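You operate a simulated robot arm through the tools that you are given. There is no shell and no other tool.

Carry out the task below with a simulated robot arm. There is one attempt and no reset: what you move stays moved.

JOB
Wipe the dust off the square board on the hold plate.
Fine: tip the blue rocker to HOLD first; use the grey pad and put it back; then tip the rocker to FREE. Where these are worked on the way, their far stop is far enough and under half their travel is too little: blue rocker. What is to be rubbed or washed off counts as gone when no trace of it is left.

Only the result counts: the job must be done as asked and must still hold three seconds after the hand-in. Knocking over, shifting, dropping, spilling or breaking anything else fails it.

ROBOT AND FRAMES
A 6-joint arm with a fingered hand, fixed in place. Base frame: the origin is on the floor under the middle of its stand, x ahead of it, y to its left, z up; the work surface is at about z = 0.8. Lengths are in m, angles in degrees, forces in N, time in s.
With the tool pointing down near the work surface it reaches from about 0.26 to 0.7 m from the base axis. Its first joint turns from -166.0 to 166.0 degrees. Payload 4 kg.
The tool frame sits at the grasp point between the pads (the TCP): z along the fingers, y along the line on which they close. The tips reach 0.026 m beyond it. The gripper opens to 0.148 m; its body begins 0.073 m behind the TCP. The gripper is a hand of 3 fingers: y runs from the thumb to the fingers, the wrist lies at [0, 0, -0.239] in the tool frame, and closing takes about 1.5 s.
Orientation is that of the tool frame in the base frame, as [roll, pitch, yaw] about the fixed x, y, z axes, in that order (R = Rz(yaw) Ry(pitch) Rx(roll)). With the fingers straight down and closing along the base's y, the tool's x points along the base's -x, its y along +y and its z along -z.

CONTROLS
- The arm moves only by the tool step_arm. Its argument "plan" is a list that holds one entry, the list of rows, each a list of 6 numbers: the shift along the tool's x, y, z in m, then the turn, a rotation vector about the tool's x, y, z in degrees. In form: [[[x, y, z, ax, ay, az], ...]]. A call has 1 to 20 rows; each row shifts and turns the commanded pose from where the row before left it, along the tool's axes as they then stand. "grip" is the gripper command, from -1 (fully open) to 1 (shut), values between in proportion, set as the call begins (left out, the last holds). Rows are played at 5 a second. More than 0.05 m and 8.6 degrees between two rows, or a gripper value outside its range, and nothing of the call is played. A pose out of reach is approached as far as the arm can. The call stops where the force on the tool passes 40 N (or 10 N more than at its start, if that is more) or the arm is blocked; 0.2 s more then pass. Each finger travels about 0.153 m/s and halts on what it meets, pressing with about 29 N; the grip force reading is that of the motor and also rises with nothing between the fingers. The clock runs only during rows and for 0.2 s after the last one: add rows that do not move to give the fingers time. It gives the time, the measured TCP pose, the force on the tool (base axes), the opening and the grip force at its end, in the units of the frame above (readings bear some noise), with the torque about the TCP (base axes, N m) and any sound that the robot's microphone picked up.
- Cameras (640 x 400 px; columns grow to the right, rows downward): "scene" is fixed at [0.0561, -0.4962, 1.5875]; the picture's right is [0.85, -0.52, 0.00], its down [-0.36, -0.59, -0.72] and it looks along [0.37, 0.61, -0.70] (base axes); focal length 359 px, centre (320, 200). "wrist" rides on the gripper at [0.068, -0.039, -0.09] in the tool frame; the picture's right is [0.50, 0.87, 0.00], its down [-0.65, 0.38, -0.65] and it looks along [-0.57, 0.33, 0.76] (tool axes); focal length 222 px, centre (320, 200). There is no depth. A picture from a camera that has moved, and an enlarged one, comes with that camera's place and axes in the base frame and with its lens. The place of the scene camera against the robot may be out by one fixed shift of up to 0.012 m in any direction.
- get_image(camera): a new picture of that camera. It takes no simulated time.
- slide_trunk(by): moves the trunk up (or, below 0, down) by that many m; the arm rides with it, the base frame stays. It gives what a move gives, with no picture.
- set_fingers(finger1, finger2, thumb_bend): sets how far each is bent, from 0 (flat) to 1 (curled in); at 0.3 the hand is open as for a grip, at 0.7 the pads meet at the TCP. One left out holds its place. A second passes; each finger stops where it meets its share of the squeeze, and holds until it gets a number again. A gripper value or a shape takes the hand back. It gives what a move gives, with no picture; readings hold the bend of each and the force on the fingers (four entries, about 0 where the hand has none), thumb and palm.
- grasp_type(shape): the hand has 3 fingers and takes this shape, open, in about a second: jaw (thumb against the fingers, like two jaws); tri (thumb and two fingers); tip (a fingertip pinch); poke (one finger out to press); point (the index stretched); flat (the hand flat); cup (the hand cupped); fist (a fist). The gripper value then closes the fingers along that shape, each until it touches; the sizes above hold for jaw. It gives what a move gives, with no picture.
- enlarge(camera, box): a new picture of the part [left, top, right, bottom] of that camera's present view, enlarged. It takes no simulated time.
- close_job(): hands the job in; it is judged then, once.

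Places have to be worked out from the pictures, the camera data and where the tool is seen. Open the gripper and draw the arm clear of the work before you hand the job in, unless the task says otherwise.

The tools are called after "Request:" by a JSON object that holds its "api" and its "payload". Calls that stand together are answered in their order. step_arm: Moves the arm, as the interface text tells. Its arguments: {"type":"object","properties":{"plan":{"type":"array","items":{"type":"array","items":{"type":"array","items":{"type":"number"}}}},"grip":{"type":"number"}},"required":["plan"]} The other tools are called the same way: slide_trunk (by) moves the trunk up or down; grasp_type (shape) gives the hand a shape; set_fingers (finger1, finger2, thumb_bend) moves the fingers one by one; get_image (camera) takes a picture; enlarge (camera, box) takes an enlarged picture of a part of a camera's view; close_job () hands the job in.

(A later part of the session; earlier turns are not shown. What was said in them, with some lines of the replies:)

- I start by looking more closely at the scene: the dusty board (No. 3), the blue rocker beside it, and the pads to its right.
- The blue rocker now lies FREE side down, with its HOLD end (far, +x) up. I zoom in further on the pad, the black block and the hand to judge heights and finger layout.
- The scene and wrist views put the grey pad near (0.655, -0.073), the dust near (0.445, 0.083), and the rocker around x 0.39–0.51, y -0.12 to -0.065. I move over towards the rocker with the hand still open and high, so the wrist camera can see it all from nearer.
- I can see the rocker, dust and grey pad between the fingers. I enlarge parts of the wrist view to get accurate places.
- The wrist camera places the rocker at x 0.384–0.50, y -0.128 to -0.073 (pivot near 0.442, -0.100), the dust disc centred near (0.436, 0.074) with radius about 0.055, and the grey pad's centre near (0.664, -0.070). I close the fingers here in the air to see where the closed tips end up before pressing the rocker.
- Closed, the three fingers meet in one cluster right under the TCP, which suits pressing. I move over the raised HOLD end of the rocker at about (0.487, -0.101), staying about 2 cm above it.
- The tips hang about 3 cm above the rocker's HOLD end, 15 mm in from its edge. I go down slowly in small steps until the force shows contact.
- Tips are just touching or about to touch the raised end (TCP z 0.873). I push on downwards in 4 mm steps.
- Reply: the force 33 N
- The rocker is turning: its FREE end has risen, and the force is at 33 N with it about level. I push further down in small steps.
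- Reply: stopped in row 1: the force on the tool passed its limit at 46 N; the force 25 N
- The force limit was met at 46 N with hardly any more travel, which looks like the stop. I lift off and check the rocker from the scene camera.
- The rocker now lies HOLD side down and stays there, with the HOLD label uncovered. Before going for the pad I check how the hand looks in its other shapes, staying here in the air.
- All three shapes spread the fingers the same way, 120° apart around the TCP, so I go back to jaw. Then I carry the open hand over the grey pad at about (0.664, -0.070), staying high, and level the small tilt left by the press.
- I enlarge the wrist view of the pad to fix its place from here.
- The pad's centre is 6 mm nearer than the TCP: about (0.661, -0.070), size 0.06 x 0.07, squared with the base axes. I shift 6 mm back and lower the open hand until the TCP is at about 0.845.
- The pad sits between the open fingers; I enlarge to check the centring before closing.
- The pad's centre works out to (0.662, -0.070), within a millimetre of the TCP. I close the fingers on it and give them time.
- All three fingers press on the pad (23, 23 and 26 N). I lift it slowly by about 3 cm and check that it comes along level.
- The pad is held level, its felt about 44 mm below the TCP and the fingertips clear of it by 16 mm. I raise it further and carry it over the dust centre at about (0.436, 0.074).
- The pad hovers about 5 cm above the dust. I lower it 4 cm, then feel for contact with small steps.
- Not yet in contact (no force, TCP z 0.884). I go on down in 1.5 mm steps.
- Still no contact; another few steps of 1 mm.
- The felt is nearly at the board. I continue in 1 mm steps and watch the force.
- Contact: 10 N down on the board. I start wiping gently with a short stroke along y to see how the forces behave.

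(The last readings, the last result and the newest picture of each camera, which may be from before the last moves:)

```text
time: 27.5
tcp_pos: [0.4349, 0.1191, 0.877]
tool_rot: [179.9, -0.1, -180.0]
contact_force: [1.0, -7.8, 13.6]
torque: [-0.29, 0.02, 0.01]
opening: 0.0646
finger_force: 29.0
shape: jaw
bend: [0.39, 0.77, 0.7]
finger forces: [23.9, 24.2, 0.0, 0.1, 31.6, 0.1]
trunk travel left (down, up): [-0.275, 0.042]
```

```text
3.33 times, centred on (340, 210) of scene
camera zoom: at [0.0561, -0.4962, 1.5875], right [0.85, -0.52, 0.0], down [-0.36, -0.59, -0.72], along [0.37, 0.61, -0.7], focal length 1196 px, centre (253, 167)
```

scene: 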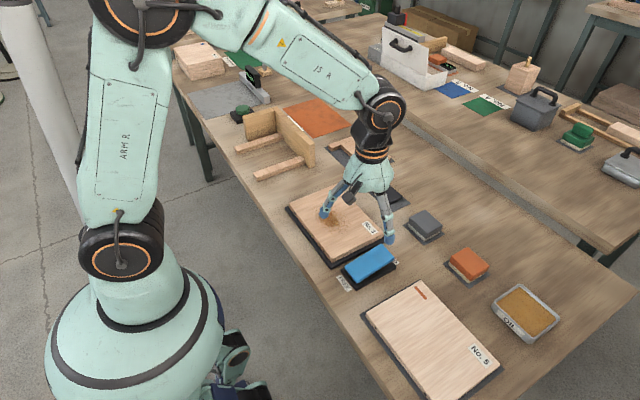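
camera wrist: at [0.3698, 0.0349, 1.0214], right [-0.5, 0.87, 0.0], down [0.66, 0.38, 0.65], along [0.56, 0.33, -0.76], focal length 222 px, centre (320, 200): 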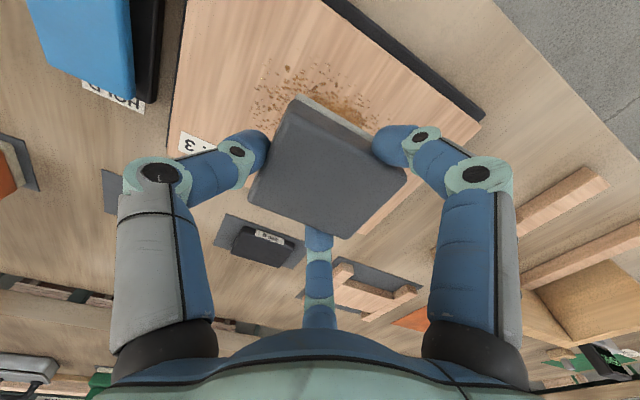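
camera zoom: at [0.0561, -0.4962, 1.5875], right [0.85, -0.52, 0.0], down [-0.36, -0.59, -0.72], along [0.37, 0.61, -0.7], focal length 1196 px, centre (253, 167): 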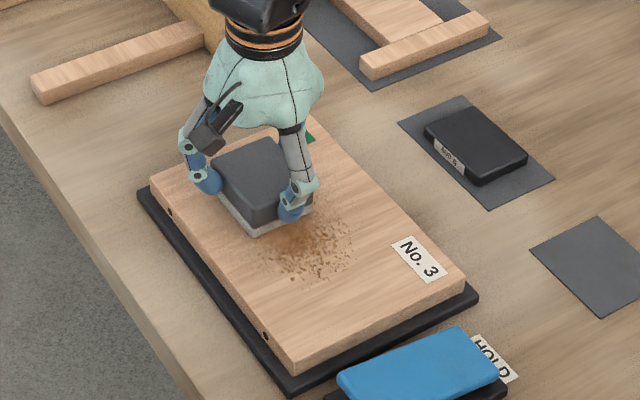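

The dust is thinning under the pad and the board stays put, with about 8 N drag at 14 N down. I ease slightly and go on with longer strokes: back along y, then over the near lane.

Request:
{"api": "step_arm", "payload": {"plan": [[[0, -0.012, -0.0003, 0, 0, 0], [0, -0.0125, 0, 0, 0, 0], [0, -0.0125, 0, 0, 0, 0], [0, -0.0125, 0, 0, 0, 0], [0, -0.0125, 0, 0, 0, 0], [0, -0.0125, 0, 0, 0, 0], [0, -0.0125, 0, 0, 0, 0], [0, -0.0125, 0, 0, 0, 0], [0.011, 0, 0, 0, 0, 0], [0.011, 0, 0, 0, 0, 0], [0.011, 0, 0, 0, 0, 0], [0, 0.0125, 0, 0, 0, 0], [0, 0.0125, 0, 0, 0, 0], [0, 0.0125, 0, 0, 0, 0], [0, 0.0125, 0, 0, 0, 0], [0, 0.0125, 0, 0, 0, 0], [0, 0.0125, 0, 0, 0, 0], [0, 0.0125, 0, 0, 0, 0], [0, 0.0125, 0, 0, 0, 0], [0, 0, 0, 0, 0, 0]]]}}

Request:
{"api": "enlarge", "payload": {"camera": "scene", "box": [270, 150, 410, 270]}}

```text
time: 31.7
tcp_pos: [0.4028, 0.1208, 0.8756]
tool_rot: [-180.0, -0.1, 180.0]
contact_force: [0.4, -3.1, 6.2]
torque: [-0.06, -0.02, 0.03]
opening: 0.0637
finger_force: 28.9
shape: jaw
bend: [0.39, 0.39, 0.7]
finger forces: [24.8, 25.0, 0.0, 0.1, 30.3, 0.0]
trunk travel left (down, up): [-0.275, 0.042]
```

```text
3.33 times, centred on (340, 210) of scene
camera zoom: at [0.0561, -0.4962, 1.5875], right [0.85, -0.52, 0.0], down [-0.36, -0.59, -0.72], along [0.37, 0.61, -0.7], focal length 1196 px, centre (253, 167)
```

zoom: 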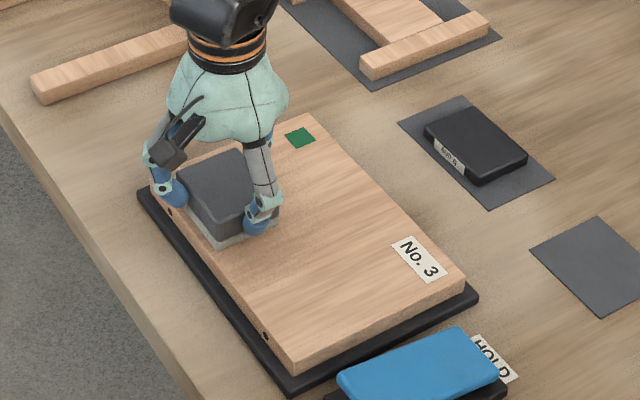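

Most of the dust has gone and the pad is still firmly held. I run the middle and far lanes next.

Request:
{"api": "step_arm", "payload": {"plan": [[[-0.011, 0, 0, 0, 0, 0], [-0.011, 0, 0, 0, 0, 0], [-0.011, 0, 0, 0, 0, 0], [0, -0.0125, 0, 0, 0, 0], [0, -0.0125, 0, 0, 0, 0], [0, -0.0125, 0, 0, 0, 0], [0, -0.0125, 0, 0, 0, 0], [0, -0.0125, 0, 0, 0, 0], [0, -0.0125, 0, 0, 0, 0], [0, -0.0125, 0, 0, 0, 0], [0, -0.0125, 0, 0, 0, 0], [-0.0115, 0, 0, 0, 0, 0], [-0.0115, 0, 0, 0, 0, 0], [-0.0115, 0, 0, 0, 0, 0], [0, 0.0175, 0, 0, 0, 0], [0, 0.0175, 0, 0, 0, 0], [0, 0.0175, 0, 0, 0, 0], [0, 0.0175, 0, 0, 0, 0], [0, 0.0175, 0, 0, 0, 0], [0, 0.0175, 0, 0, 0, 0]]]}}

Request:
{"api": "enlarge", "payload": {"camera": "scene", "box": [270, 150, 410, 270]}}

Request:
{"api": "get_image", "payload": {"camera": "wrist"}}

```text
time: 35.9
tcp_pos: [0.4711, 0.127, 0.8762]
tool_rot: [-179.9, -0.1, -180.0]
contact_force: [-0.5, -0.1, -1.7]
torque: [-0.02, -0.01, 0.0]
opening: 0.0638
finger_force: 29.1
shape: jaw
bend: [0.39, 0.77, 0.69]
finger forces: [24.5, 24.6, 0.0, 0.1, 26.6, 0.0]
trunk travel left (down, up): [-0.275, 0.042]
```

```text
3.33 times, centred on (340, 210) of scene
camera zoom: at [0.0561, -0.4962, 1.5875], right [0.85, -0.52, 0.0], down [-0.36, -0.59, -0.72], along [0.37, 0.61, -0.7], focal length 1196 px, centre (253, 167)
```

zoom: 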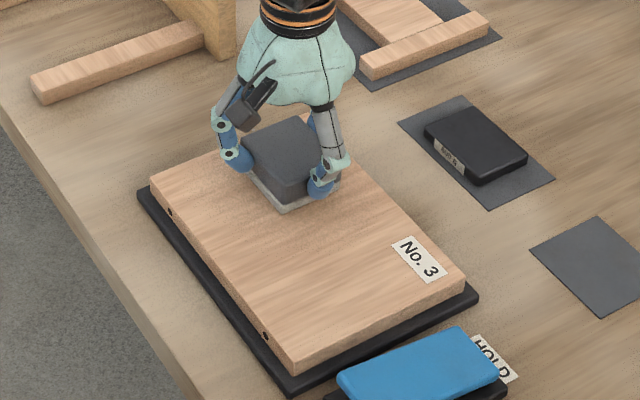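

```text
taken
camera wrist: at [0.4041, 0.0872, 0.9675], right [-0.5, 0.87, 0.0], down [0.66, 0.38, 0.65], along [0.56, 0.33, -0.76], focal length 222 px, centre (320, 200)
```

wrist: 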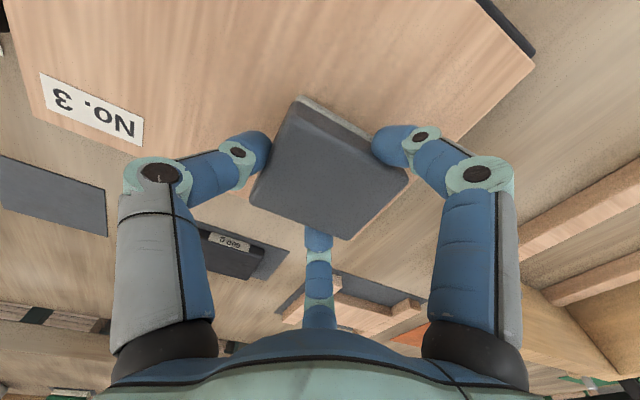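

Contact has faded here (force about zero), and the board looks clean. I lift the pad and move it aside a little to inspect the whole board.

Request:
{"api": "step_arm", "payload": {"plan": [[[0, 0, -0.015, 0, 0, 0], [0, 0, -0.025, 0, 0, 0], [0, -0.02, -0.02, 0, 0, 0], [-0.03, -0.03, 0, 0, 0, 0], [-0.03, -0.03, 0, 0, 0, 0], [-0.03, -0.03, 0, 0, 0, 0], [0, 0, 0, 0, 0, 0]]]}}

Request:
{"api": "enlarge", "payload": {"camera": "scene", "box": [280, 180, 390, 270]}}

Request:
{"api": "get_image", "payload": {"camera": "wrist"}}

```text
time: 37.5
tcp_pos: [0.5633, 0.0154, 0.9338]
tool_rot: [-179.9, -0.2, 180.0]
contact_force: [0.8, -0.7, -1.4]
torque: [-0.02, 0.01, 0.01]
opening: 0.0635
finger_force: 29.1
shape: jaw
bend: [0.39, 0.77, 0.69]
finger forces: [23.7, 23.9, 0.1, 0.0, 25.4, 0.0]
trunk travel left (down, up): [-0.275, 0.042]
```

```text
4.44 times, centred on (335, 225) of scene
camera zoom: at [0.0561, -0.4962, 1.5875], right [0.85, -0.52, 0.0], down [-0.36, -0.59, -0.72], along [0.37, 0.61, -0.7], focal length 1594 px, centre (253, 89)
```

zoom: 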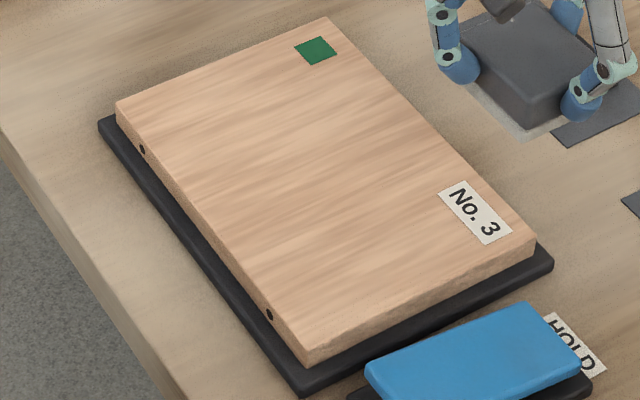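

```text
taken
camera wrist: at [0.4964, -0.0241, 1.0248], right [-0.5, 0.87, 0.0], down [0.66, 0.38, 0.65], along [0.56, 0.33, -0.76], focal length 222 px, centre (320, 200)
```

wrist: 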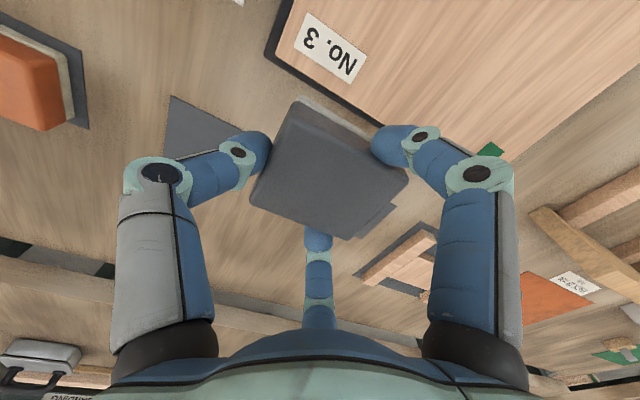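

The board looks clean; I enlarge the former dust area more strongly to look for faint specks.

Request:
{"api": "enlarge", "payload": {"camera": "scene", "box": [305, 195, 360, 235]}}

Request:
{"api": "enlarge", "payload": {"camera": "scene", "box": [330, 215, 385, 260]}}

Request:
{"api": "enlarge", "payload": {"camera": "scene", "box": [300, 183, 350, 218]}}

```text
10.00 times, centred on (332, 215) of scene
camera zoom: at [0.0561, -0.4962, 1.5875], right [0.85, -0.52, 0.0], down [-0.36, -0.59, -0.72], along [0.37, 0.61, -0.7], focal length 3588 px, centre (195, 50)
```

zoom: 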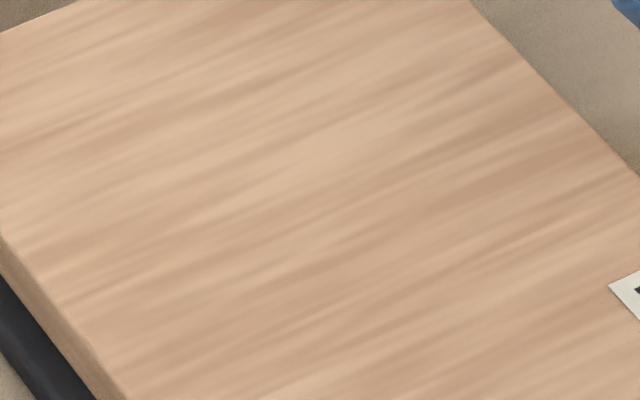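

```text
8.89 times, centred on (358, 238) of scene
camera zoom: at [0.0561, -0.4962, 1.5875], right [0.85, -0.52, 0.0], down [-0.36, -0.59, -0.72], along [0.37, 0.61, -0.7], focal length 3189 px, centre (-13, -133)
```

zoom: 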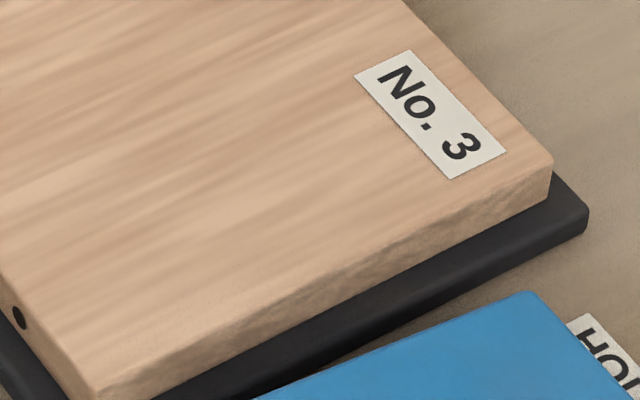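

```text
11.43 times, centred on (325, 200) of scene
camera zoom: at [0.0561, -0.4962, 1.5875], right [0.85, -0.52, 0.0], down [-0.36, -0.59, -0.72], along [0.37, 0.61, -0.7], focal length 4100 px, centre (263, 194)
```

zoom: 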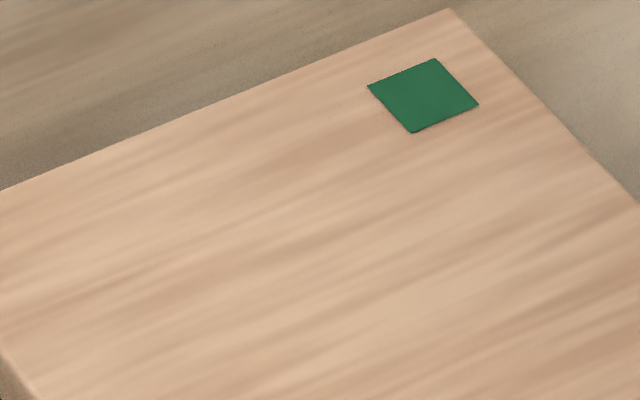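

I see no specks left, but contact was light at the end of the far lane, so I make a second pass to be sure. I bring the pad back over the far lane's end and lower to just above the board.

Request:
{"api": "step_arm", "payload": {"plan": [[[0.0235, 0.0015, 0, 0, 0, 0], [0.0235, 0.0015, 0, 0, 0, 0], [0.0235, 0.0015, 0, 0, 0, 0], [0.0235, 0.0015, 0, 0, 0, 0], [0, 0, 0.02, 0, 0, 0], [0, 0, 0.02, 0, 0, 0], [0, 0, 0.01, 0, 0, 0], [0, 0, 0.004, 0, 0, 0], [0, 0, 0.002, 0, 0, 0], [0, 0, 0, 0, 0, 0]]]}}

```text
time: 39.7
tcp_pos: [0.466, 0.022, 0.8786]
tool_rot: [-179.9, 0.0, 180.0]
contact_force: [-0.2, -0.3, 0.0]
torque: [-0.05, -0.01, -0.06]
opening: 0.0632
finger_force: 28.2
shape: jaw
bend: [0.39, 0.77, 0.69]
finger forces: [23.5, 23.8, 0.0, 0.0, 24.8, 0.0]
trunk travel left (down, up): [-0.275, 0.042]
```

Close to contact, no force yet; I go down 1 mm at a time.

Request:
{"api": "step_arm", "payload": {"plan": [[[0, 0, 0.001, 0, 0, 0], [0, 0, 0.001, 0, 0, 0], [0, 0, 0, 0, 0, 0]]]}}

```text
time: 40.5
tcp_pos: [0.4665, 0.0214, 0.8788]
tool_rot: [-179.9, -0.1, 180.0]
contact_force: [0.1, -0.5, -0.9]
torque: [0.0, -0.04, 0.02]
opening: 0.0629
finger_force: 29.6
shape: jaw
bend: [0.39, 0.77, 0.69]
finger forces: [23.6, 23.8, 0.1, 0.1, 24.8, 0.1]
trunk travel left (down, up): [-0.275, 0.042]
```

Still free; two more millimetres.

Request:
{"api": "step_arm", "payload": {"plan": [[[0, 0, 0.001, 0, 0, 0], [0, 0, 0.001, 0, 0, 0], [0, 0, 0, 0, 0, 0]]]}}

```text
time: 41.3
tcp_pos: [0.4647, 0.0218, 0.8757]
tool_rot: [-179.9, -0.2, 179.9]
contact_force: [0.0, 0.3, 0.4]
torque: [0.11, 0.01, 0.01]
opening: 0.0631
finger_force: 28.8
shape: jaw
bend: [0.39, 0.77, 0.69]
finger forces: [23.7, 23.8, 0.0, 0.0, 24.8, 0.1]
trunk travel left (down, up): [-0.275, 0.042]
```

A first hint of touch (torque 0.11). One more millimetre should give a working press.

Request:
{"api": "step_arm", "payload": {"plan": [[[0, 0, 0.001, 0, 0, 0], [0, 0, 0, 0, 0, 0]]]}}

```text
time: 41.9
tcp_pos: [0.4662, 0.0212, 0.876]
tool_rot: [-179.9, 0.0, 179.9]
contact_force: [-0.1, 0.8, 9.5]
torque: [0.06, 0.03, 0.0]
opening: 0.0628
finger_force: 28.7
shape: jaw
bend: [0.39, 0.77, 0.69]
finger forces: [23.9, 24.3, 0.0, 0.0, 25.1, 0.1]
trunk travel left (down, up): [-0.275, 0.042]
```

9.5 N down: I wipe the far and middle lanes again with firm contact.

Request:
{"api": "step_arm", "payload": {"plan": [[[-0.007, 0.0, 0, 0, 0, 0], [0, 0.0135, 0, 0, 0, 0], [0, 0.0135, 0, 0, 0, 0], [0, 0.0135, 0, 0, 0, 0], [0, 0.0135, 0, 0, 0, 0], [0, 0.0135, 0, 0, 0, 0], [0, 0.0135, 0, 0, 0, 0], [0, 0.0135, 0, 0, 0, 0], [0, 0.0135, 0, 0, 0, 0], [0.0115, 0, 0, 0, 0, 0], [0.0115, 0, 0, 0, 0, 0], [0.0115, 0, 0, 0, 0, 0]]]}}

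```text
time: 44.5
tcp_pos: [0.4382, 0.1294, 0.8758]
tool_rot: [-180.0, -0.1, -180.0]
contact_force: [1.6, 0.8, 5.6]
torque: [0.01, -0.05, -0.01]
opening: 0.063
finger_force: 29.3
shape: jaw
bend: [0.39, 0.78, 0.69]
finger forces: [23.8, 27.1, 0.0, 0.1, 26.3, 0.0]
trunk travel left (down, up): [-0.275, 0.042]
```

Contact held (5.6 N). I continue with the middle lane back and then the near lane.

Request:
{"api": "step_arm", "payload": {"plan": [[[0, -0.0135, 0.0003, 0, 0, 0], [0, -0.0135, 0, 0, 0, 0], [0, -0.0135, 0, 0, 0, 0], [0, -0.0135, 0, 0, 0, 0], [0, -0.0135, 0, 0, 0, 0], [0, -0.0135, 0, 0, 0, 0], [0, -0.0135, 0, 0, 0, 0], [0, -0.0135, 0, 0, 0, 0], [0.0115, 0, 0, 0, 0, 0], [0.0115, 0, 0, 0, 0, 0], [0.0115, 0, 0, 0, 0, 0], [0, 0.0135, 0, 0, 0, 0], [0, 0.0135, 0, 0, 0, 0], [0, 0.0135, 0, 0, 0, 0], [0, 0.0135, 0, 0, 0, 0], [0, 0.0135, 0, 0, 0, 0], [0, 0.0135, 0, 0, 0, 0], [0, 0.0135, 0, 0, 0, 0], [0, 0.0135, 0, 0, 0, 0]]]}}

Request:
{"api": "enlarge", "payload": {"camera": "scene", "box": [270, 150, 410, 270]}}

```text
time: 48.5
tcp_pos: [0.4031, 0.1296, 0.8755]
tool_rot: [-179.9, -0.1, -179.9]
contact_force: [0.3, -7.2, 15.1]
torque: [-0.18, -0.02, -0.02]
opening: 0.0639
finger_force: 28.8
shape: jaw
bend: [0.78, 0.78, 0.69]
finger forces: [24.7, 24.6, 0.1, 0.0, 31.0, 0.0]
trunk travel left (down, up): [-0.275, 0.042]
```

```text
3.33 times, centred on (340, 210) of scene
camera zoom: at [0.0561, -0.4962, 1.5875], right [0.85, -0.52, 0.0], down [-0.36, -0.59, -0.72], along [0.37, 0.61, -0.7], focal length 1196 px, centre (253, 167)
```

zoom: 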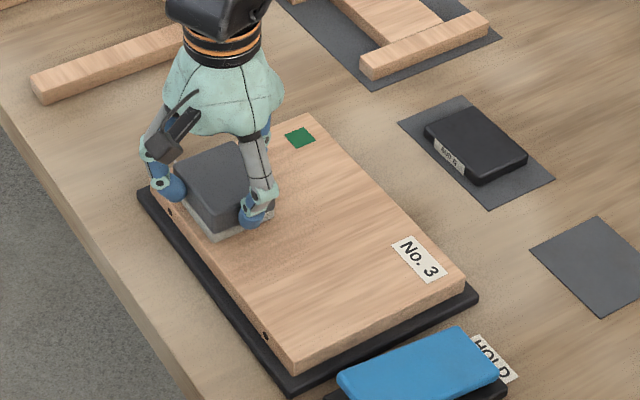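

Second pass done, with firm contact throughout. I lift the pad and carry it back above its grey mat at (0.661, -0.070).

Request:
{"api": "step_arm", "payload": {"plan": [[[0, 0, -0.015, 0, 0, 0], [0, 0, -0.025, 0, 0, 0], [0, 0, -0.015, 0, 0, 0], [-0.0258, -0.02, 0, 0, 0, 0], [-0.0258, -0.02, 0, 0, 0, 0], [-0.0258, -0.02, 0, 0, 0, 0], [-0.0258, -0.02, 0, 0, 0, 0], [-0.0258, -0.02, 0, 0, 0, 0], [-0.0258, -0.02, 0, 0, 0, 0], [-0.0258, -0.02, 0, 0, 0, 0], [-0.0258, -0.02, 0, 0, 0, 0], [-0.0258, -0.02, 0, 0, 0, 0], [-0.0258, -0.02, 0, 0, 0, 0], [0, 0, 0, 0, 0, 0]]]}}

Request:
{"api": "enlarge", "payload": {"camera": "scene", "box": [280, 160, 480, 290]}}

Request:
{"api": "enlarge", "payload": {"camera": "wrist", "box": [220, 40, 430, 250]}}

```text
time: 51.5
tcp_pos: [0.6626, -0.0709, 0.9289]
tool_rot: [-179.9, -0.1, 180.0]
contact_force: [-0.6, 0.1, -0.3]
torque: [0.0, 0.0, 0.0]
opening: 0.0624
finger_force: 29.1
shape: jaw
bend: [0.78, 0.78, 0.69]
finger forces: [24.8, 25.0, 0.0, 0.1, 24.6, 0.0]
trunk travel left (down, up): [-0.275, 0.042]
```

```text
3.08 times, centred on (380, 225) of scene
camera zoom: at [0.0561, -0.4962, 1.5875], right [0.85, -0.52, 0.0], down [-0.36, -0.59, -0.72], along [0.37, 0.61, -0.7], focal length 1104 px, centre (135, 123)
```

zoom: 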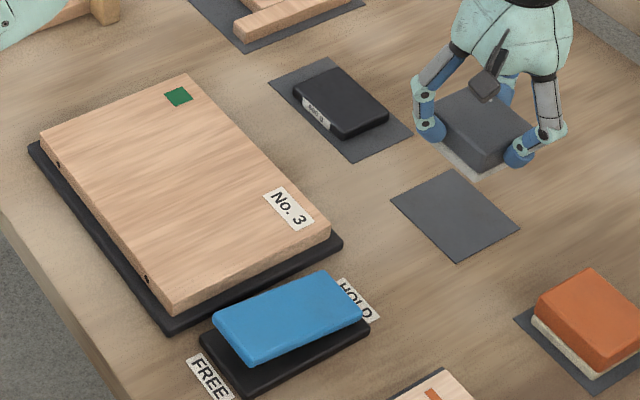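

```text
1.90 times, centred on (325, 145) of wrist
camera zoom: at [0.5954, -0.1108, 1.0196], right [-0.5, 0.87, 0.0], down [0.66, 0.38, 0.65], along [0.56, 0.33, -0.76], focal length 423 px, centre (310, 305)
```

zoom: 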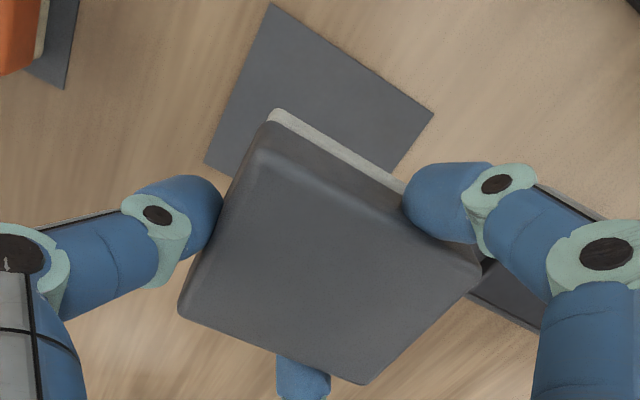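

The pad sits about 2–5 mm off in the grip, so its centre is now near (0.665, -0.067) while the mat centre is (0.6605, -0.070). I correct by 4 mm each way and lower to just above the mat.

Request:
{"api": "step_arm", "payload": {"plan": [[[0.0045, -0.0036, 0, 0, 0, 0], [0, 0, 0.02, 0, 0, 0], [0, 0, 0.02, 0, 0, 0], [0, 0, 0.02, 0, 0, 0], [0, 0, 0.01, 0, 0, 0], [0, 0, 0.006, 0, 0, 0], [0, 0, 0, 0, 0, 0]]]}}

Request:
{"api": "enlarge", "payload": {"camera": "scene", "box": [380, 170, 480, 260]}}

Request:
{"api": "enlarge", "payload": {"camera": "wrist", "box": [220, 40, 430, 250]}}

```text
time: 53.1
tcp_pos: [0.6576, -0.0749, 0.8539]
tool_rot: [-180.0, -0.1, 180.0]
contact_force: [-0.1, -0.1, -0.9]
torque: [0.01, 0.01, 0.0]
opening: 0.0622
finger_force: 28.8
shape: jaw
bend: [0.78, 0.78, 0.69]
finger forces: [24.8, 25.0, 0.1, 0.0, 24.5, 0.1]
trunk travel left (down, up): [-0.275, 0.042]
```

```text
4.44 times, centred on (430, 215) of scene
camera zoom: at [0.0561, -0.4962, 1.5875], right [0.85, -0.52, 0.0], down [-0.36, -0.59, -0.72], along [0.37, 0.61, -0.7], focal length 1594 px, centre (-169, 133)
```

zoom: 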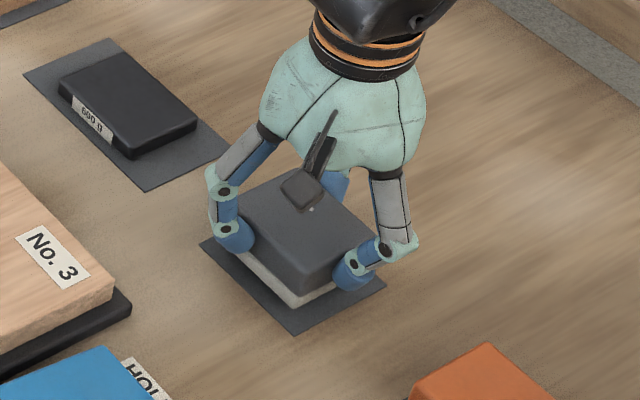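

```text
1.90 times, centred on (325, 145) of wrist
camera zoom: at [0.5907, -0.1142, 0.9435], right [-0.5, 0.87, 0.0], down [0.66, 0.38, 0.65], along [0.56, 0.33, -0.76], focal length 423 px, centre (310, 305)
```

zoom: 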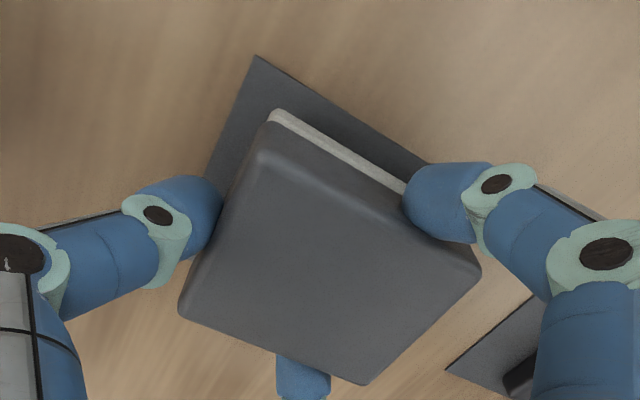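

The pad is over the middle of the mat, about 8 mm above it. I lower gently to contact.

Request:
{"api": "step_arm", "payload": {"plan": [[[0, 0, 0.003, 0, 0, 0], [0, 0, 0.002, 0, 0, 0], [0, 0, 0.0015, 0, 0, 0], [0, 0, 0, 0, 0, 0]]]}}

```text
time: 54.1
tcp_pos: [0.6578, -0.0732, 0.8475]
tool_rot: [-179.9, -0.1, -180.0]
contact_force: [0.1, 0.0, -0.6]
torque: [0.01, -0.01, -0.03]
opening: 0.0624
finger_force: 28.7
shape: jaw
bend: [0.78, 0.78, 0.69]
finger forces: [24.8, 25.0, 0.0, 0.0, 24.4, 0.0]
trunk travel left (down, up): [-0.275, 0.042]
```

No contact yet at 0.8475; another 2 mm in 1 mm steps.

Request:
{"api": "step_arm", "payload": {"plan": [[[0, 0, 0.001, 0, 0, 0], [0, 0, 0.001, 0, 0, 0], [0, 0, 0, 0, 0, 0]]]}}

```text
time: 54.9
tcp_pos: [0.6587, -0.0739, 0.8461]
tool_rot: [-179.9, -0.1, -180.0]
contact_force: [-0.6, 0.5, -1.0]
torque: [-0.02, 0.0, -0.04]
opening: 0.0621
finger_force: 29.0
shape: jaw
bend: [0.78, 0.78, 0.69]
finger forces: [24.9, 25.2, 0.1, 0.1, 24.4, 0.0]
trunk travel left (down, up): [-0.275, 0.042]
```

Still free; I continue with 1 mm steps.

Request:
{"api": "step_arm", "payload": {"plan": [[[0, 0, 0.001, 0, 0, 0], [0, 0, 0.001, 0, 0, 0], [0, 0, 0, 0, 0, 0]]]}}

Request:
{"api": "enlarge", "payload": {"camera": "scene", "box": [395, 195, 455, 250]}}

```text
time: 55.7
tcp_pos: [0.6572, -0.074, 0.8432]
tool_rot: [-179.9, -0.1, 180.0]
contact_force: [-0.6, 0.1, -0.1]
torque: [0.01, -0.05, 0.02]
opening: 0.0622
finger_force: 29.2
shape: jaw
bend: [0.78, 0.78, 0.69]
finger forces: [24.8, 25.0, 0.0, 0.1, 24.7, 0.0]
trunk travel left (down, up): [-0.275, 0.042]
```

```text
7.27 times, centred on (425, 222) of scene
camera zoom: at [0.0561, -0.4962, 1.5875], right [0.85, -0.52, 0.0], down [-0.36, -0.59, -0.72], along [0.37, 0.61, -0.7], focal length 2609 px, centre (-444, 36)
```

zoom: 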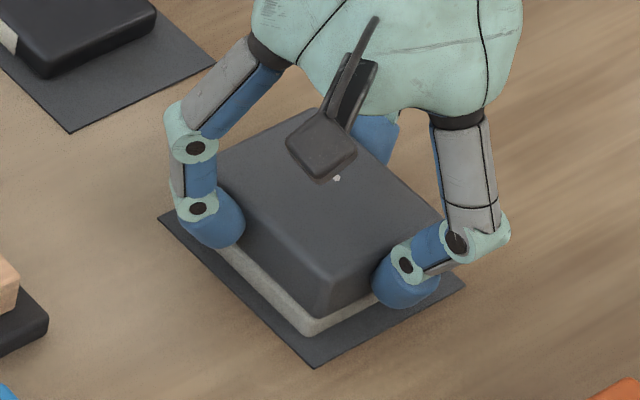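

The felt's corner is nearly where it was in the first picture (within a couple of pixels), so it is at or just above the mat. One more millimetre.

Request:
{"api": "step_arm", "payload": {"plan": [[[0, 0, 0.001, 0, 0, 0], [0, 0, 0, 0, 0, 0]]]}}

```text
time: 56.3
tcp_pos: [0.6577, -0.0745, 0.843]
tool_rot: [-179.9, 0.0, 180.0]
contact_force: [0.1, -1.6, 5.0]
torque: [0.02, 0.0, -0.03]
opening: 0.0623
finger_force: 29.0
shape: jaw
bend: [0.78, 0.78, 0.69]
finger forces: [24.6, 25.2, 0.0, 0.0, 25.2, 0.0]
trunk travel left (down, up): [-0.275, 0.042]
```

The pad rests on the mat (5 N). I open the hand with the arm still.

Request:
{"api": "step_arm", "payload": {"plan": [[[0, 0, -0.0003, 0, 0, 0], [0, 0, 0, 0, 0, 0], [0, 0, 0, 0, 0, 0], [0, 0, 0, 0, 0, 0], [0, 0, 0, 0, 0, 0], [0, 0, 0, 0, 0, 0], [0, 0, 0, 0, 0, 0], [0, 0, 0, 0, 0, 0]]], "grip": -1}}

Request:
{"api": "enlarge", "payload": {"camera": "scene", "box": [380, 170, 480, 260]}}

Request:
{"api": "get_image", "payload": {"camera": "wrist"}}

```text
time: 58.1
tcp_pos: [0.6571, -0.0733, 0.8421]
tool_rot: [180.0, -0.1, -179.9]
contact_force: [-0.3, -0.7, 0.3]
torque: [0.0, 0.01, 0.03]
opening: 0.1477
finger_force: 0.0
shape: jaw
bend: [0.3, 0.3, 0.3]
finger forces: [0.0, 0.1, 0.0, 0.0, 0.1, 0.0]
trunk travel left (down, up): [-0.275, 0.042]
```

```text
4.44 times, centred on (430, 215) of scene
camera zoom: at [0.0561, -0.4962, 1.5875], right [0.85, -0.52, 0.0], down [-0.36, -0.59, -0.72], along [0.37, 0.61, -0.7], focal length 1594 px, centre (-169, 133)
```

zoom: 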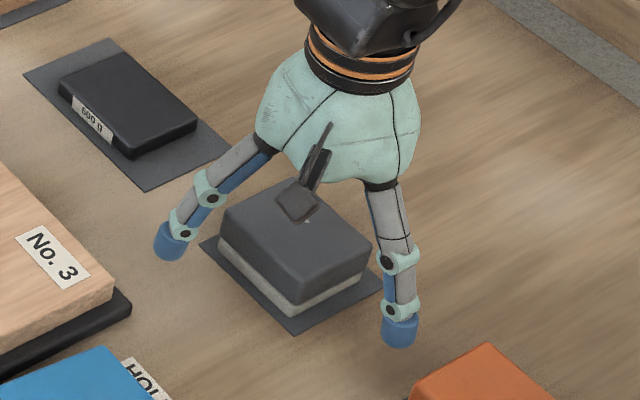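

```text
taken
camera wrist: at [0.591, -0.1134, 0.933], right [-0.5, 0.87, 0.0], down [0.66, 0.38, 0.65], along [0.56, 0.33, -0.76], focal length 222 px, centre (320, 200)
```

wrist: 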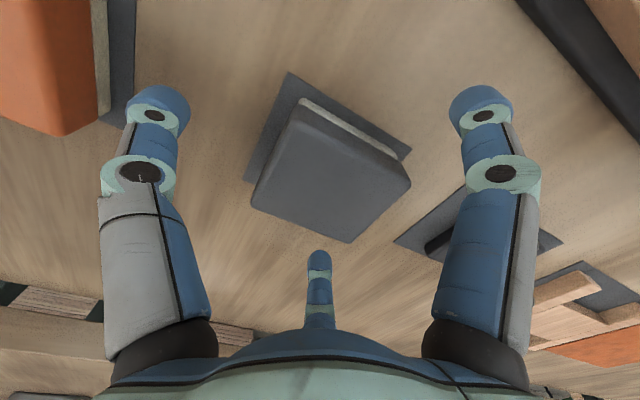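

Released; the pad sits on its mat. I raise the hand straight up and then check the pad's place against the first picture.

Request:
{"api": "step_arm", "payload": {"plan": [[[0, 0, -0.02, 0, 0, 0], [0, 0, -0.03, 0, 0, 0], [0, 0, -0.04, 0, 0, 0], [0, 0, -0.05, 0, 0, 0], [0, 0, -0.05, 0, 0, 0], [0, 0, 0, 0, 0, 0]]]}}

Request:
{"api": "enlarge", "payload": {"camera": "scene", "box": [395, 195, 455, 250]}}

Request:
{"api": "get_image", "payload": {"camera": "scene"}}

```text
time: 59.5
tcp_pos: [0.6556, -0.073, 1.0326]
tool_rot: [-179.8, -0.1, 180.0]
contact_force: [0.5, -0.7, 0.8]
torque: [-0.03, 0.01, -0.01]
opening: 0.1481
finger_force: 0.1
shape: jaw
bend: [0.3, 0.3, 0.3]
finger forces: [0.0, 0.0, 0.0, 0.1, 0.1, 0.0]
trunk travel left (down, up): [-0.275, 0.042]
```

```text
7.27 times, centred on (425, 222) of scene
camera zoom: at [0.0561, -0.4962, 1.5875], right [0.85, -0.52, 0.0], down [-0.36, -0.59, -0.72], along [0.37, 0.61, -0.7], focal length 2609 px, centre (-444, 36)
```

zoom: 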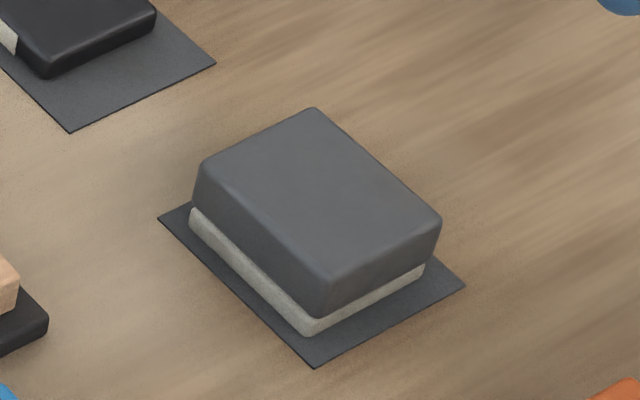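

```text
taken
```

scene: 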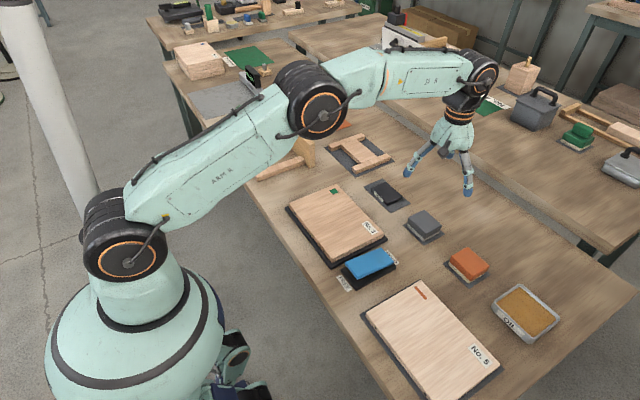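

The pad is back on its mat, within about 3 mm of its old spot, and the board is clean and unmoved. Now I close the fingers and travel high over to the rocker's raised FREE end, about (0.398, -0.101).

Request:
{"api": "step_arm", "payload": {"plan": [[[0.0, 0, -0.01, 0, 0, 0], [0.0322, -0.0035, 0, 0, 0, 0], [0.0322, -0.0035, 0, 0, 0, 0], [0.0322, -0.0035, 0, 0, 0, 0], [0.0322, -0.0035, 0, 0, 0, 0], [0.0322, -0.0035, 0, 0, 0, 0], [0.0322, -0.0035, 0, 0, 0, 0], [0.0322, -0.0035, 0, 0, 0, 0], [0.0322, -0.0035, 0, 0, 0, 0], [0, 0, 0, 0, 0, 0], [0, 0, 0, 0, 0, 0]]], "grip": 1}}

Request:
{"api": "get_image", "payload": {"camera": "wrist"}}

Request:
{"api": "enlarge", "payload": {"camera": "scene", "box": [280, 160, 420, 300]}}

```text
time: 61.9
tcp_pos: [0.3991, -0.1028, 1.0431]
tool_rot: [-179.9, 0.0, -180.0]
contact_force: [0.0, 0.0, 0.2]
torque: [-0.01, -0.03, -0.01]
opening: 0.0
finger_force: 28.7
shape: jaw
bend: [0.7, 0.7, 0.7]
finger forces: [0.1, 0.0, 0.0, 0.0, 0.0, 0.0]
trunk travel left (down, up): [-0.275, 0.042]
```

```text
taken
camera wrist: at [0.3324, -0.1423, 1.1327], right [-0.5, 0.87, 0.0], down [0.66, 0.38, 0.65], along [0.57, 0.33, -0.76], focal length 222 px, centre (320, 200)
```

wrist: 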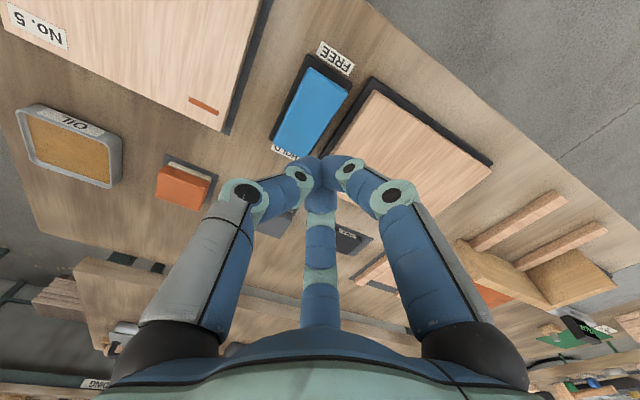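

```text
2.86 times, centred on (350, 230) of scene
camera zoom: at [0.0561, -0.4962, 1.5875], right [0.85, -0.52, 0.0], down [-0.36, -0.59, -0.72], along [0.37, 0.61, -0.7], focal length 1025 px, centre (234, 114)
```

zoom: 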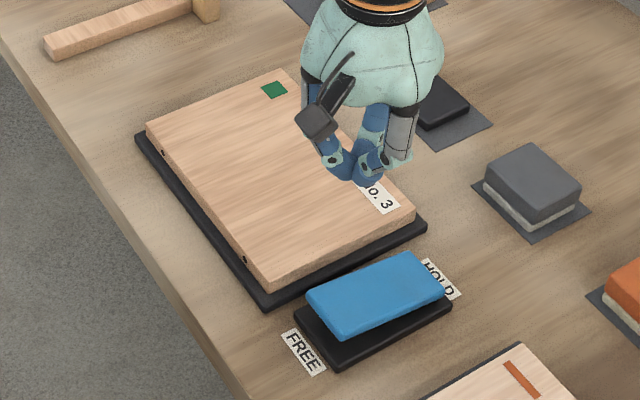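

The board's outline matches the first picture exactly. I lower the closed hand over the FREE end to about 2–3 cm above it.

Request:
{"api": "step_arm", "payload": {"plan": [[[0, 0, 0.03, 0, 0, 0], [0, 0, 0.03, 0, 0, 0], [0, 0, 0.03, 0, 0, 0], [0, 0, 0.03, 0, 0, 0], [0, 0, 0.025, 0, 0, 0], [0, 0, 0, 0, 0, 0]]]}}

Request:
{"api": "enlarge", "payload": {"camera": "scene", "box": [310, 190, 440, 310]}}

Request:
{"api": "get_image", "payload": {"camera": "wrist"}}

```text
time: 63.3
tcp_pos: [0.4, -0.1029, 0.8982]
tool_rot: [-179.9, -0.1, -180.0]
contact_force: [0.0, 0.6, -0.2]
torque: [0.0, -0.01, -0.01]
opening: 0.0
finger_force: 29.5
shape: jaw
bend: [0.7, 0.7, 0.7]
finger forces: [0.0, 0.0, 0.0, 0.1, 0.1, 0.0]
trunk travel left (down, up): [-0.275, 0.042]
```

```text
3.33 times, centred on (375, 250) of scene
camera zoom: at [0.0561, -0.4962, 1.5875], right [0.85, -0.52, 0.0], down [-0.36, -0.59, -0.72], along [0.37, 0.61, -0.7], focal length 1196 px, centre (137, 33)
```

zoom: 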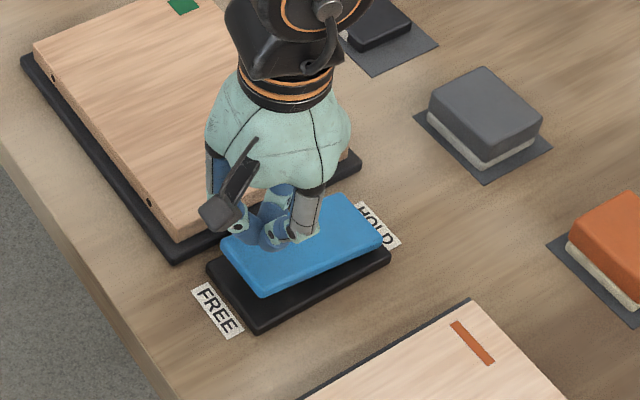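

```text
taken
camera wrist: at [0.3332, -0.142, 0.9883], right [-0.5, 0.87, 0.0], down [0.66, 0.38, 0.65], along [0.56, 0.33, -0.76], focal length 222 px, centre (320, 200)
```

wrist: 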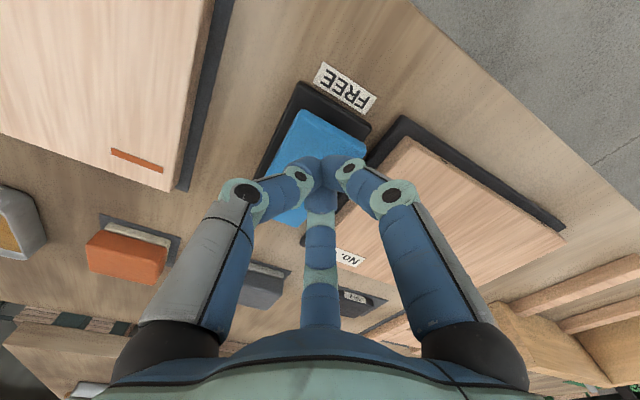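

The tips are over the raised FREE end, about 14 mm in from its edge. I lower to contact and push down in small steps, as before.

Request:
{"api": "step_arm", "payload": {"plan": [[[0, 0, 0.006, 0, 0, 0], [0, 0, 0.006, 0, 0, 0], [0, 0, 0.006, 0, 0, 0], [0, 0, 0.005, 0, 0, 0], [0, 0, 0.004, 0, 0, 0], [0, 0, 0.003, 0, 0, 0], [0, 0, 0.003, 0, 0, 0], [0, 0, 0.003, 0, 0, 0], [0, 0, 0, 0, 0, 0]]]}}

Request:
{"api": "enlarge", "payload": {"camera": "scene", "box": [310, 190, 440, 310]}}

```text
time: 65.3
tcp_pos: [0.4004, -0.1024, 0.862]
tool_rot: [-179.9, -0.2, -180.0]
contact_force: [-0.9, 0.1, 2.2]
torque: [-0.03, -0.02, 0.0]
opening: 0.0
finger_force: 28.7
shape: jaw
bend: [0.7, 0.7, 0.7]
finger forces: [0.0, 0.0, 0.0, 0.0, 0.0, 0.0]
trunk travel left (down, up): [-0.275, 0.042]
```

```text
3.33 times, centred on (375, 250) of scene
camera zoom: at [0.0561, -0.4962, 1.5875], right [0.85, -0.52, 0.0], down [-0.36, -0.59, -0.72], along [0.37, 0.61, -0.7], focal length 1196 px, centre (137, 33)
```

zoom: 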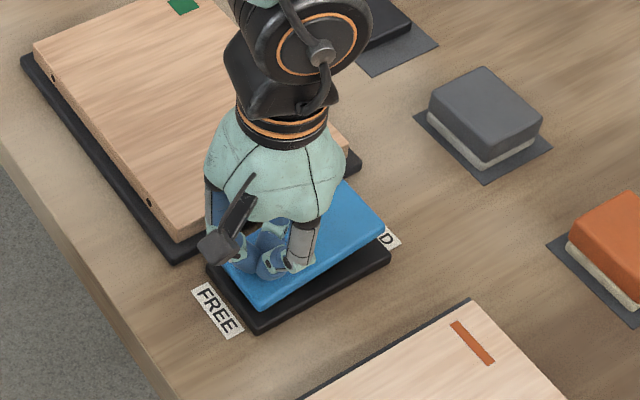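

The rocker has tipped over: the HOLD end is up again and partly covers its label. I push a little further to make sure it's at the stop.

Request:
{"api": "step_arm", "payload": {"plan": [[[0, 0, 0.002, 0, 0, 0], [0, 0, 0.002, 0, 0, 0], [0, 0, 0.001, 0, 0, 0], [0, 0, 0, 0, 0, 0]]]}}

Request:
{"api": "enlarge", "payload": {"camera": "scene", "box": [310, 190, 440, 310]}}

```text
time: 66.1
tcp_pos: [0.402, -0.1021, 0.8598]
tool_rot: [-179.8, 0.5, -179.9]
contact_force: [-5.3, 1.3, 27.0]
torque: [-0.01, 0.02, -0.01]
opening: 0.0001
finger_force: 29.2
shape: jaw
bend: [0.7, 0.7, 0.7]
finger forces: [0.0, 0.1, 0.1, 0.0, 0.1, 0.0]
trunk travel left (down, up): [-0.275, 0.042]
stopped in row 3: the force on the tool passed its limit at 43 N (the readings are from after the stop); the commanded pose is now the measured one
```

```text
3.33 times, centred on (375, 250) of scene
camera zoom: at [0.0561, -0.4962, 1.5875], right [0.85, -0.52, 0.0], down [-0.36, -0.59, -0.72], along [0.37, 0.61, -0.7], focal length 1196 px, centre (137, 33)
```

zoom: 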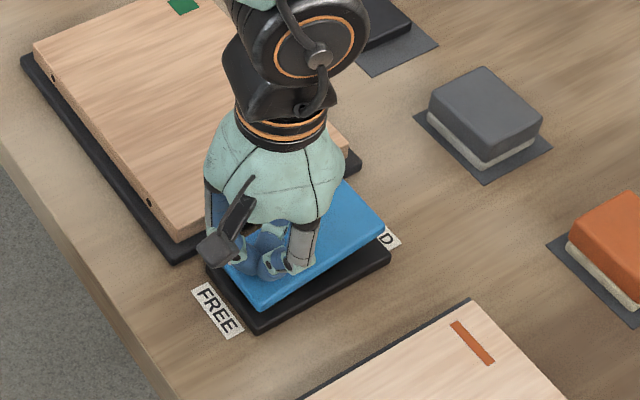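

The rocker is at its FREE stop (over 40 N with no more travel). I lift straight up, clear of the work, and open the hand.

Request:
{"api": "step_arm", "payload": {"plan": [[[0, 0, -0.01, 0, 0, 0], [0, 0, -0.02, 0, 0, 0], [0, 0, -0.03, 0, 0, 0], [0, 0, -0.045, 0, 0, 0], [0, 0, -0.045, 0, 0, 0], [0, 0, -0.045, 0, 0, 0], [0, 0, -0.045, 0, 0, 0], [0, 0, 0, 0, 0, 0]]]}}

Request:
{"api": "step_arm", "payload": {"plan": [[[0.02, 0.03, -0.01, 0, 0, 0], [0.0, 0.03, 0, 0, 0, 0], [0.0, 0.035, 0, 0, 0, 0], [0.0, 0.035, 0, 0, 0, 0], [0.0, 0.035, 0, 0, 0, 0], [0.0, 0.035, 0, 0, 0, 0], [0.0, 0.035, 0, 0, 0, 0], [0.0, 0.035, 0, 0, 0, 0], [0.0, 0.035, 0, 0, 0, 0], [0, 0, 0, 0, 0, 0]]], "grip": -1}}

Request:
{"api": "get_image", "payload": {"camera": "scene"}}

Request:
{"api": "enlarge", "payload": {"camera": "scene", "box": [320, 220, 420, 310]}}

Request:
{"api": "enlarge", "payload": {"camera": "scene", "box": [280, 175, 390, 270]}}

```text
time: 67.9
tcp_pos: [0.4015, -0.1038, 1.0992]
tool_rot: [-179.9, 0.1, -180.0]
contact_force: [-0.1, 0.5, 0.7]
torque: [0.02, 0.02, 0.0]
opening: 0.0
finger_force: 28.9
shape: jaw
bend: [0.7, 0.7, 0.7]
finger forces: [0.0, 0.0, 0.1, 0.1, 0.0, 0.0]
trunk travel left (down, up): [-0.275, 0.042]
```

```text
time: 70.1
tcp_pos: [0.381, 0.2014, 1.1059]
tool_rot: [-179.8, 0.2, -180.0]
contact_force: [0.6, -0.1, -0.2]
torque: [0.05, -0.01, 0.01]
opening: 0.148
finger_force: 0.0
shape: jaw
bend: [0.3, 0.3, 0.3]
finger forces: [0.0, 0.1, 0.1, 0.0, 0.0, 0.0]
trunk travel left (down, up): [-0.275, 0.042]
```

```text
taken
```

scene: 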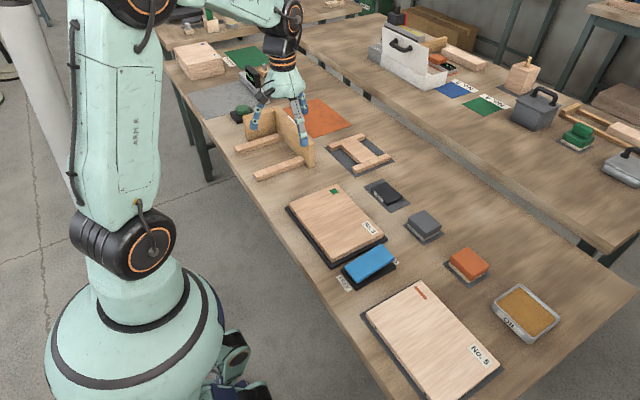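

```text
4.44 times, centred on (370, 265) of scene
camera zoom: at [0.0561, -0.4962, 1.5875], right [0.85, -0.52, 0.0], down [-0.36, -0.59, -0.72], along [0.37, 0.61, -0.7], focal length 1594 px, centre (98, -89)
```

zoom: 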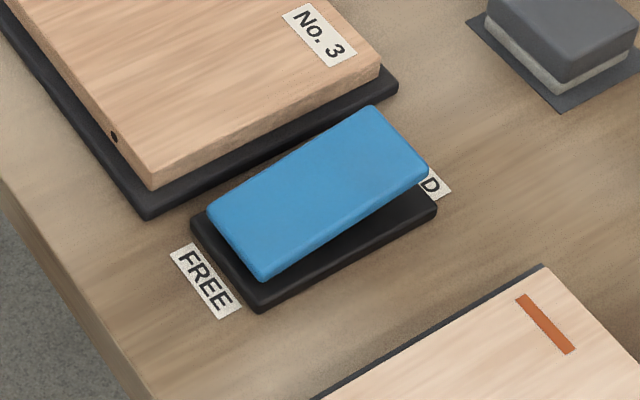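

```text
4.21 times, centred on (335, 222) of scene
camera zoom: at [0.0561, -0.4962, 1.5875], right [0.85, -0.52, 0.0], down [-0.36, -0.59, -0.72], along [0.37, 0.61, -0.7], focal length 1511 px, centre (257, 105)
```

zoom: 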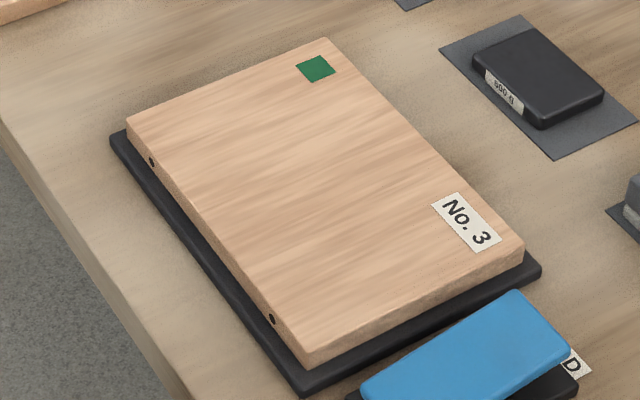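

The rocker is back as it was at the start (FREE side down), the board is clean and unmoved, the pad is on its mat, and the hand is open and high above everything. I hand the job in.

Request:
{"api": "close_job", "payload": {}}

```text
The job is handed in.
```

The No. 3 board is wiped clean and the job is handed in. I don't have the judge's result.

- **Board:** after two passes with the grey pad, no specks show in the enlarged scene pictures. The board hasn't moved from where it was.
- **Rocker:** I pressed it to HOLD before wiping and to FREE afterwards. Both times I pushed until it would go no further at just over 40 N. In the last picture it looks the same as at the start, FREE side down.
- **Grey pad:** it is back on its mat, about 3 mm from its original spot.
- **Arm:** the hand is open and well above the work. Nothing else in the scene was touched or shifted.
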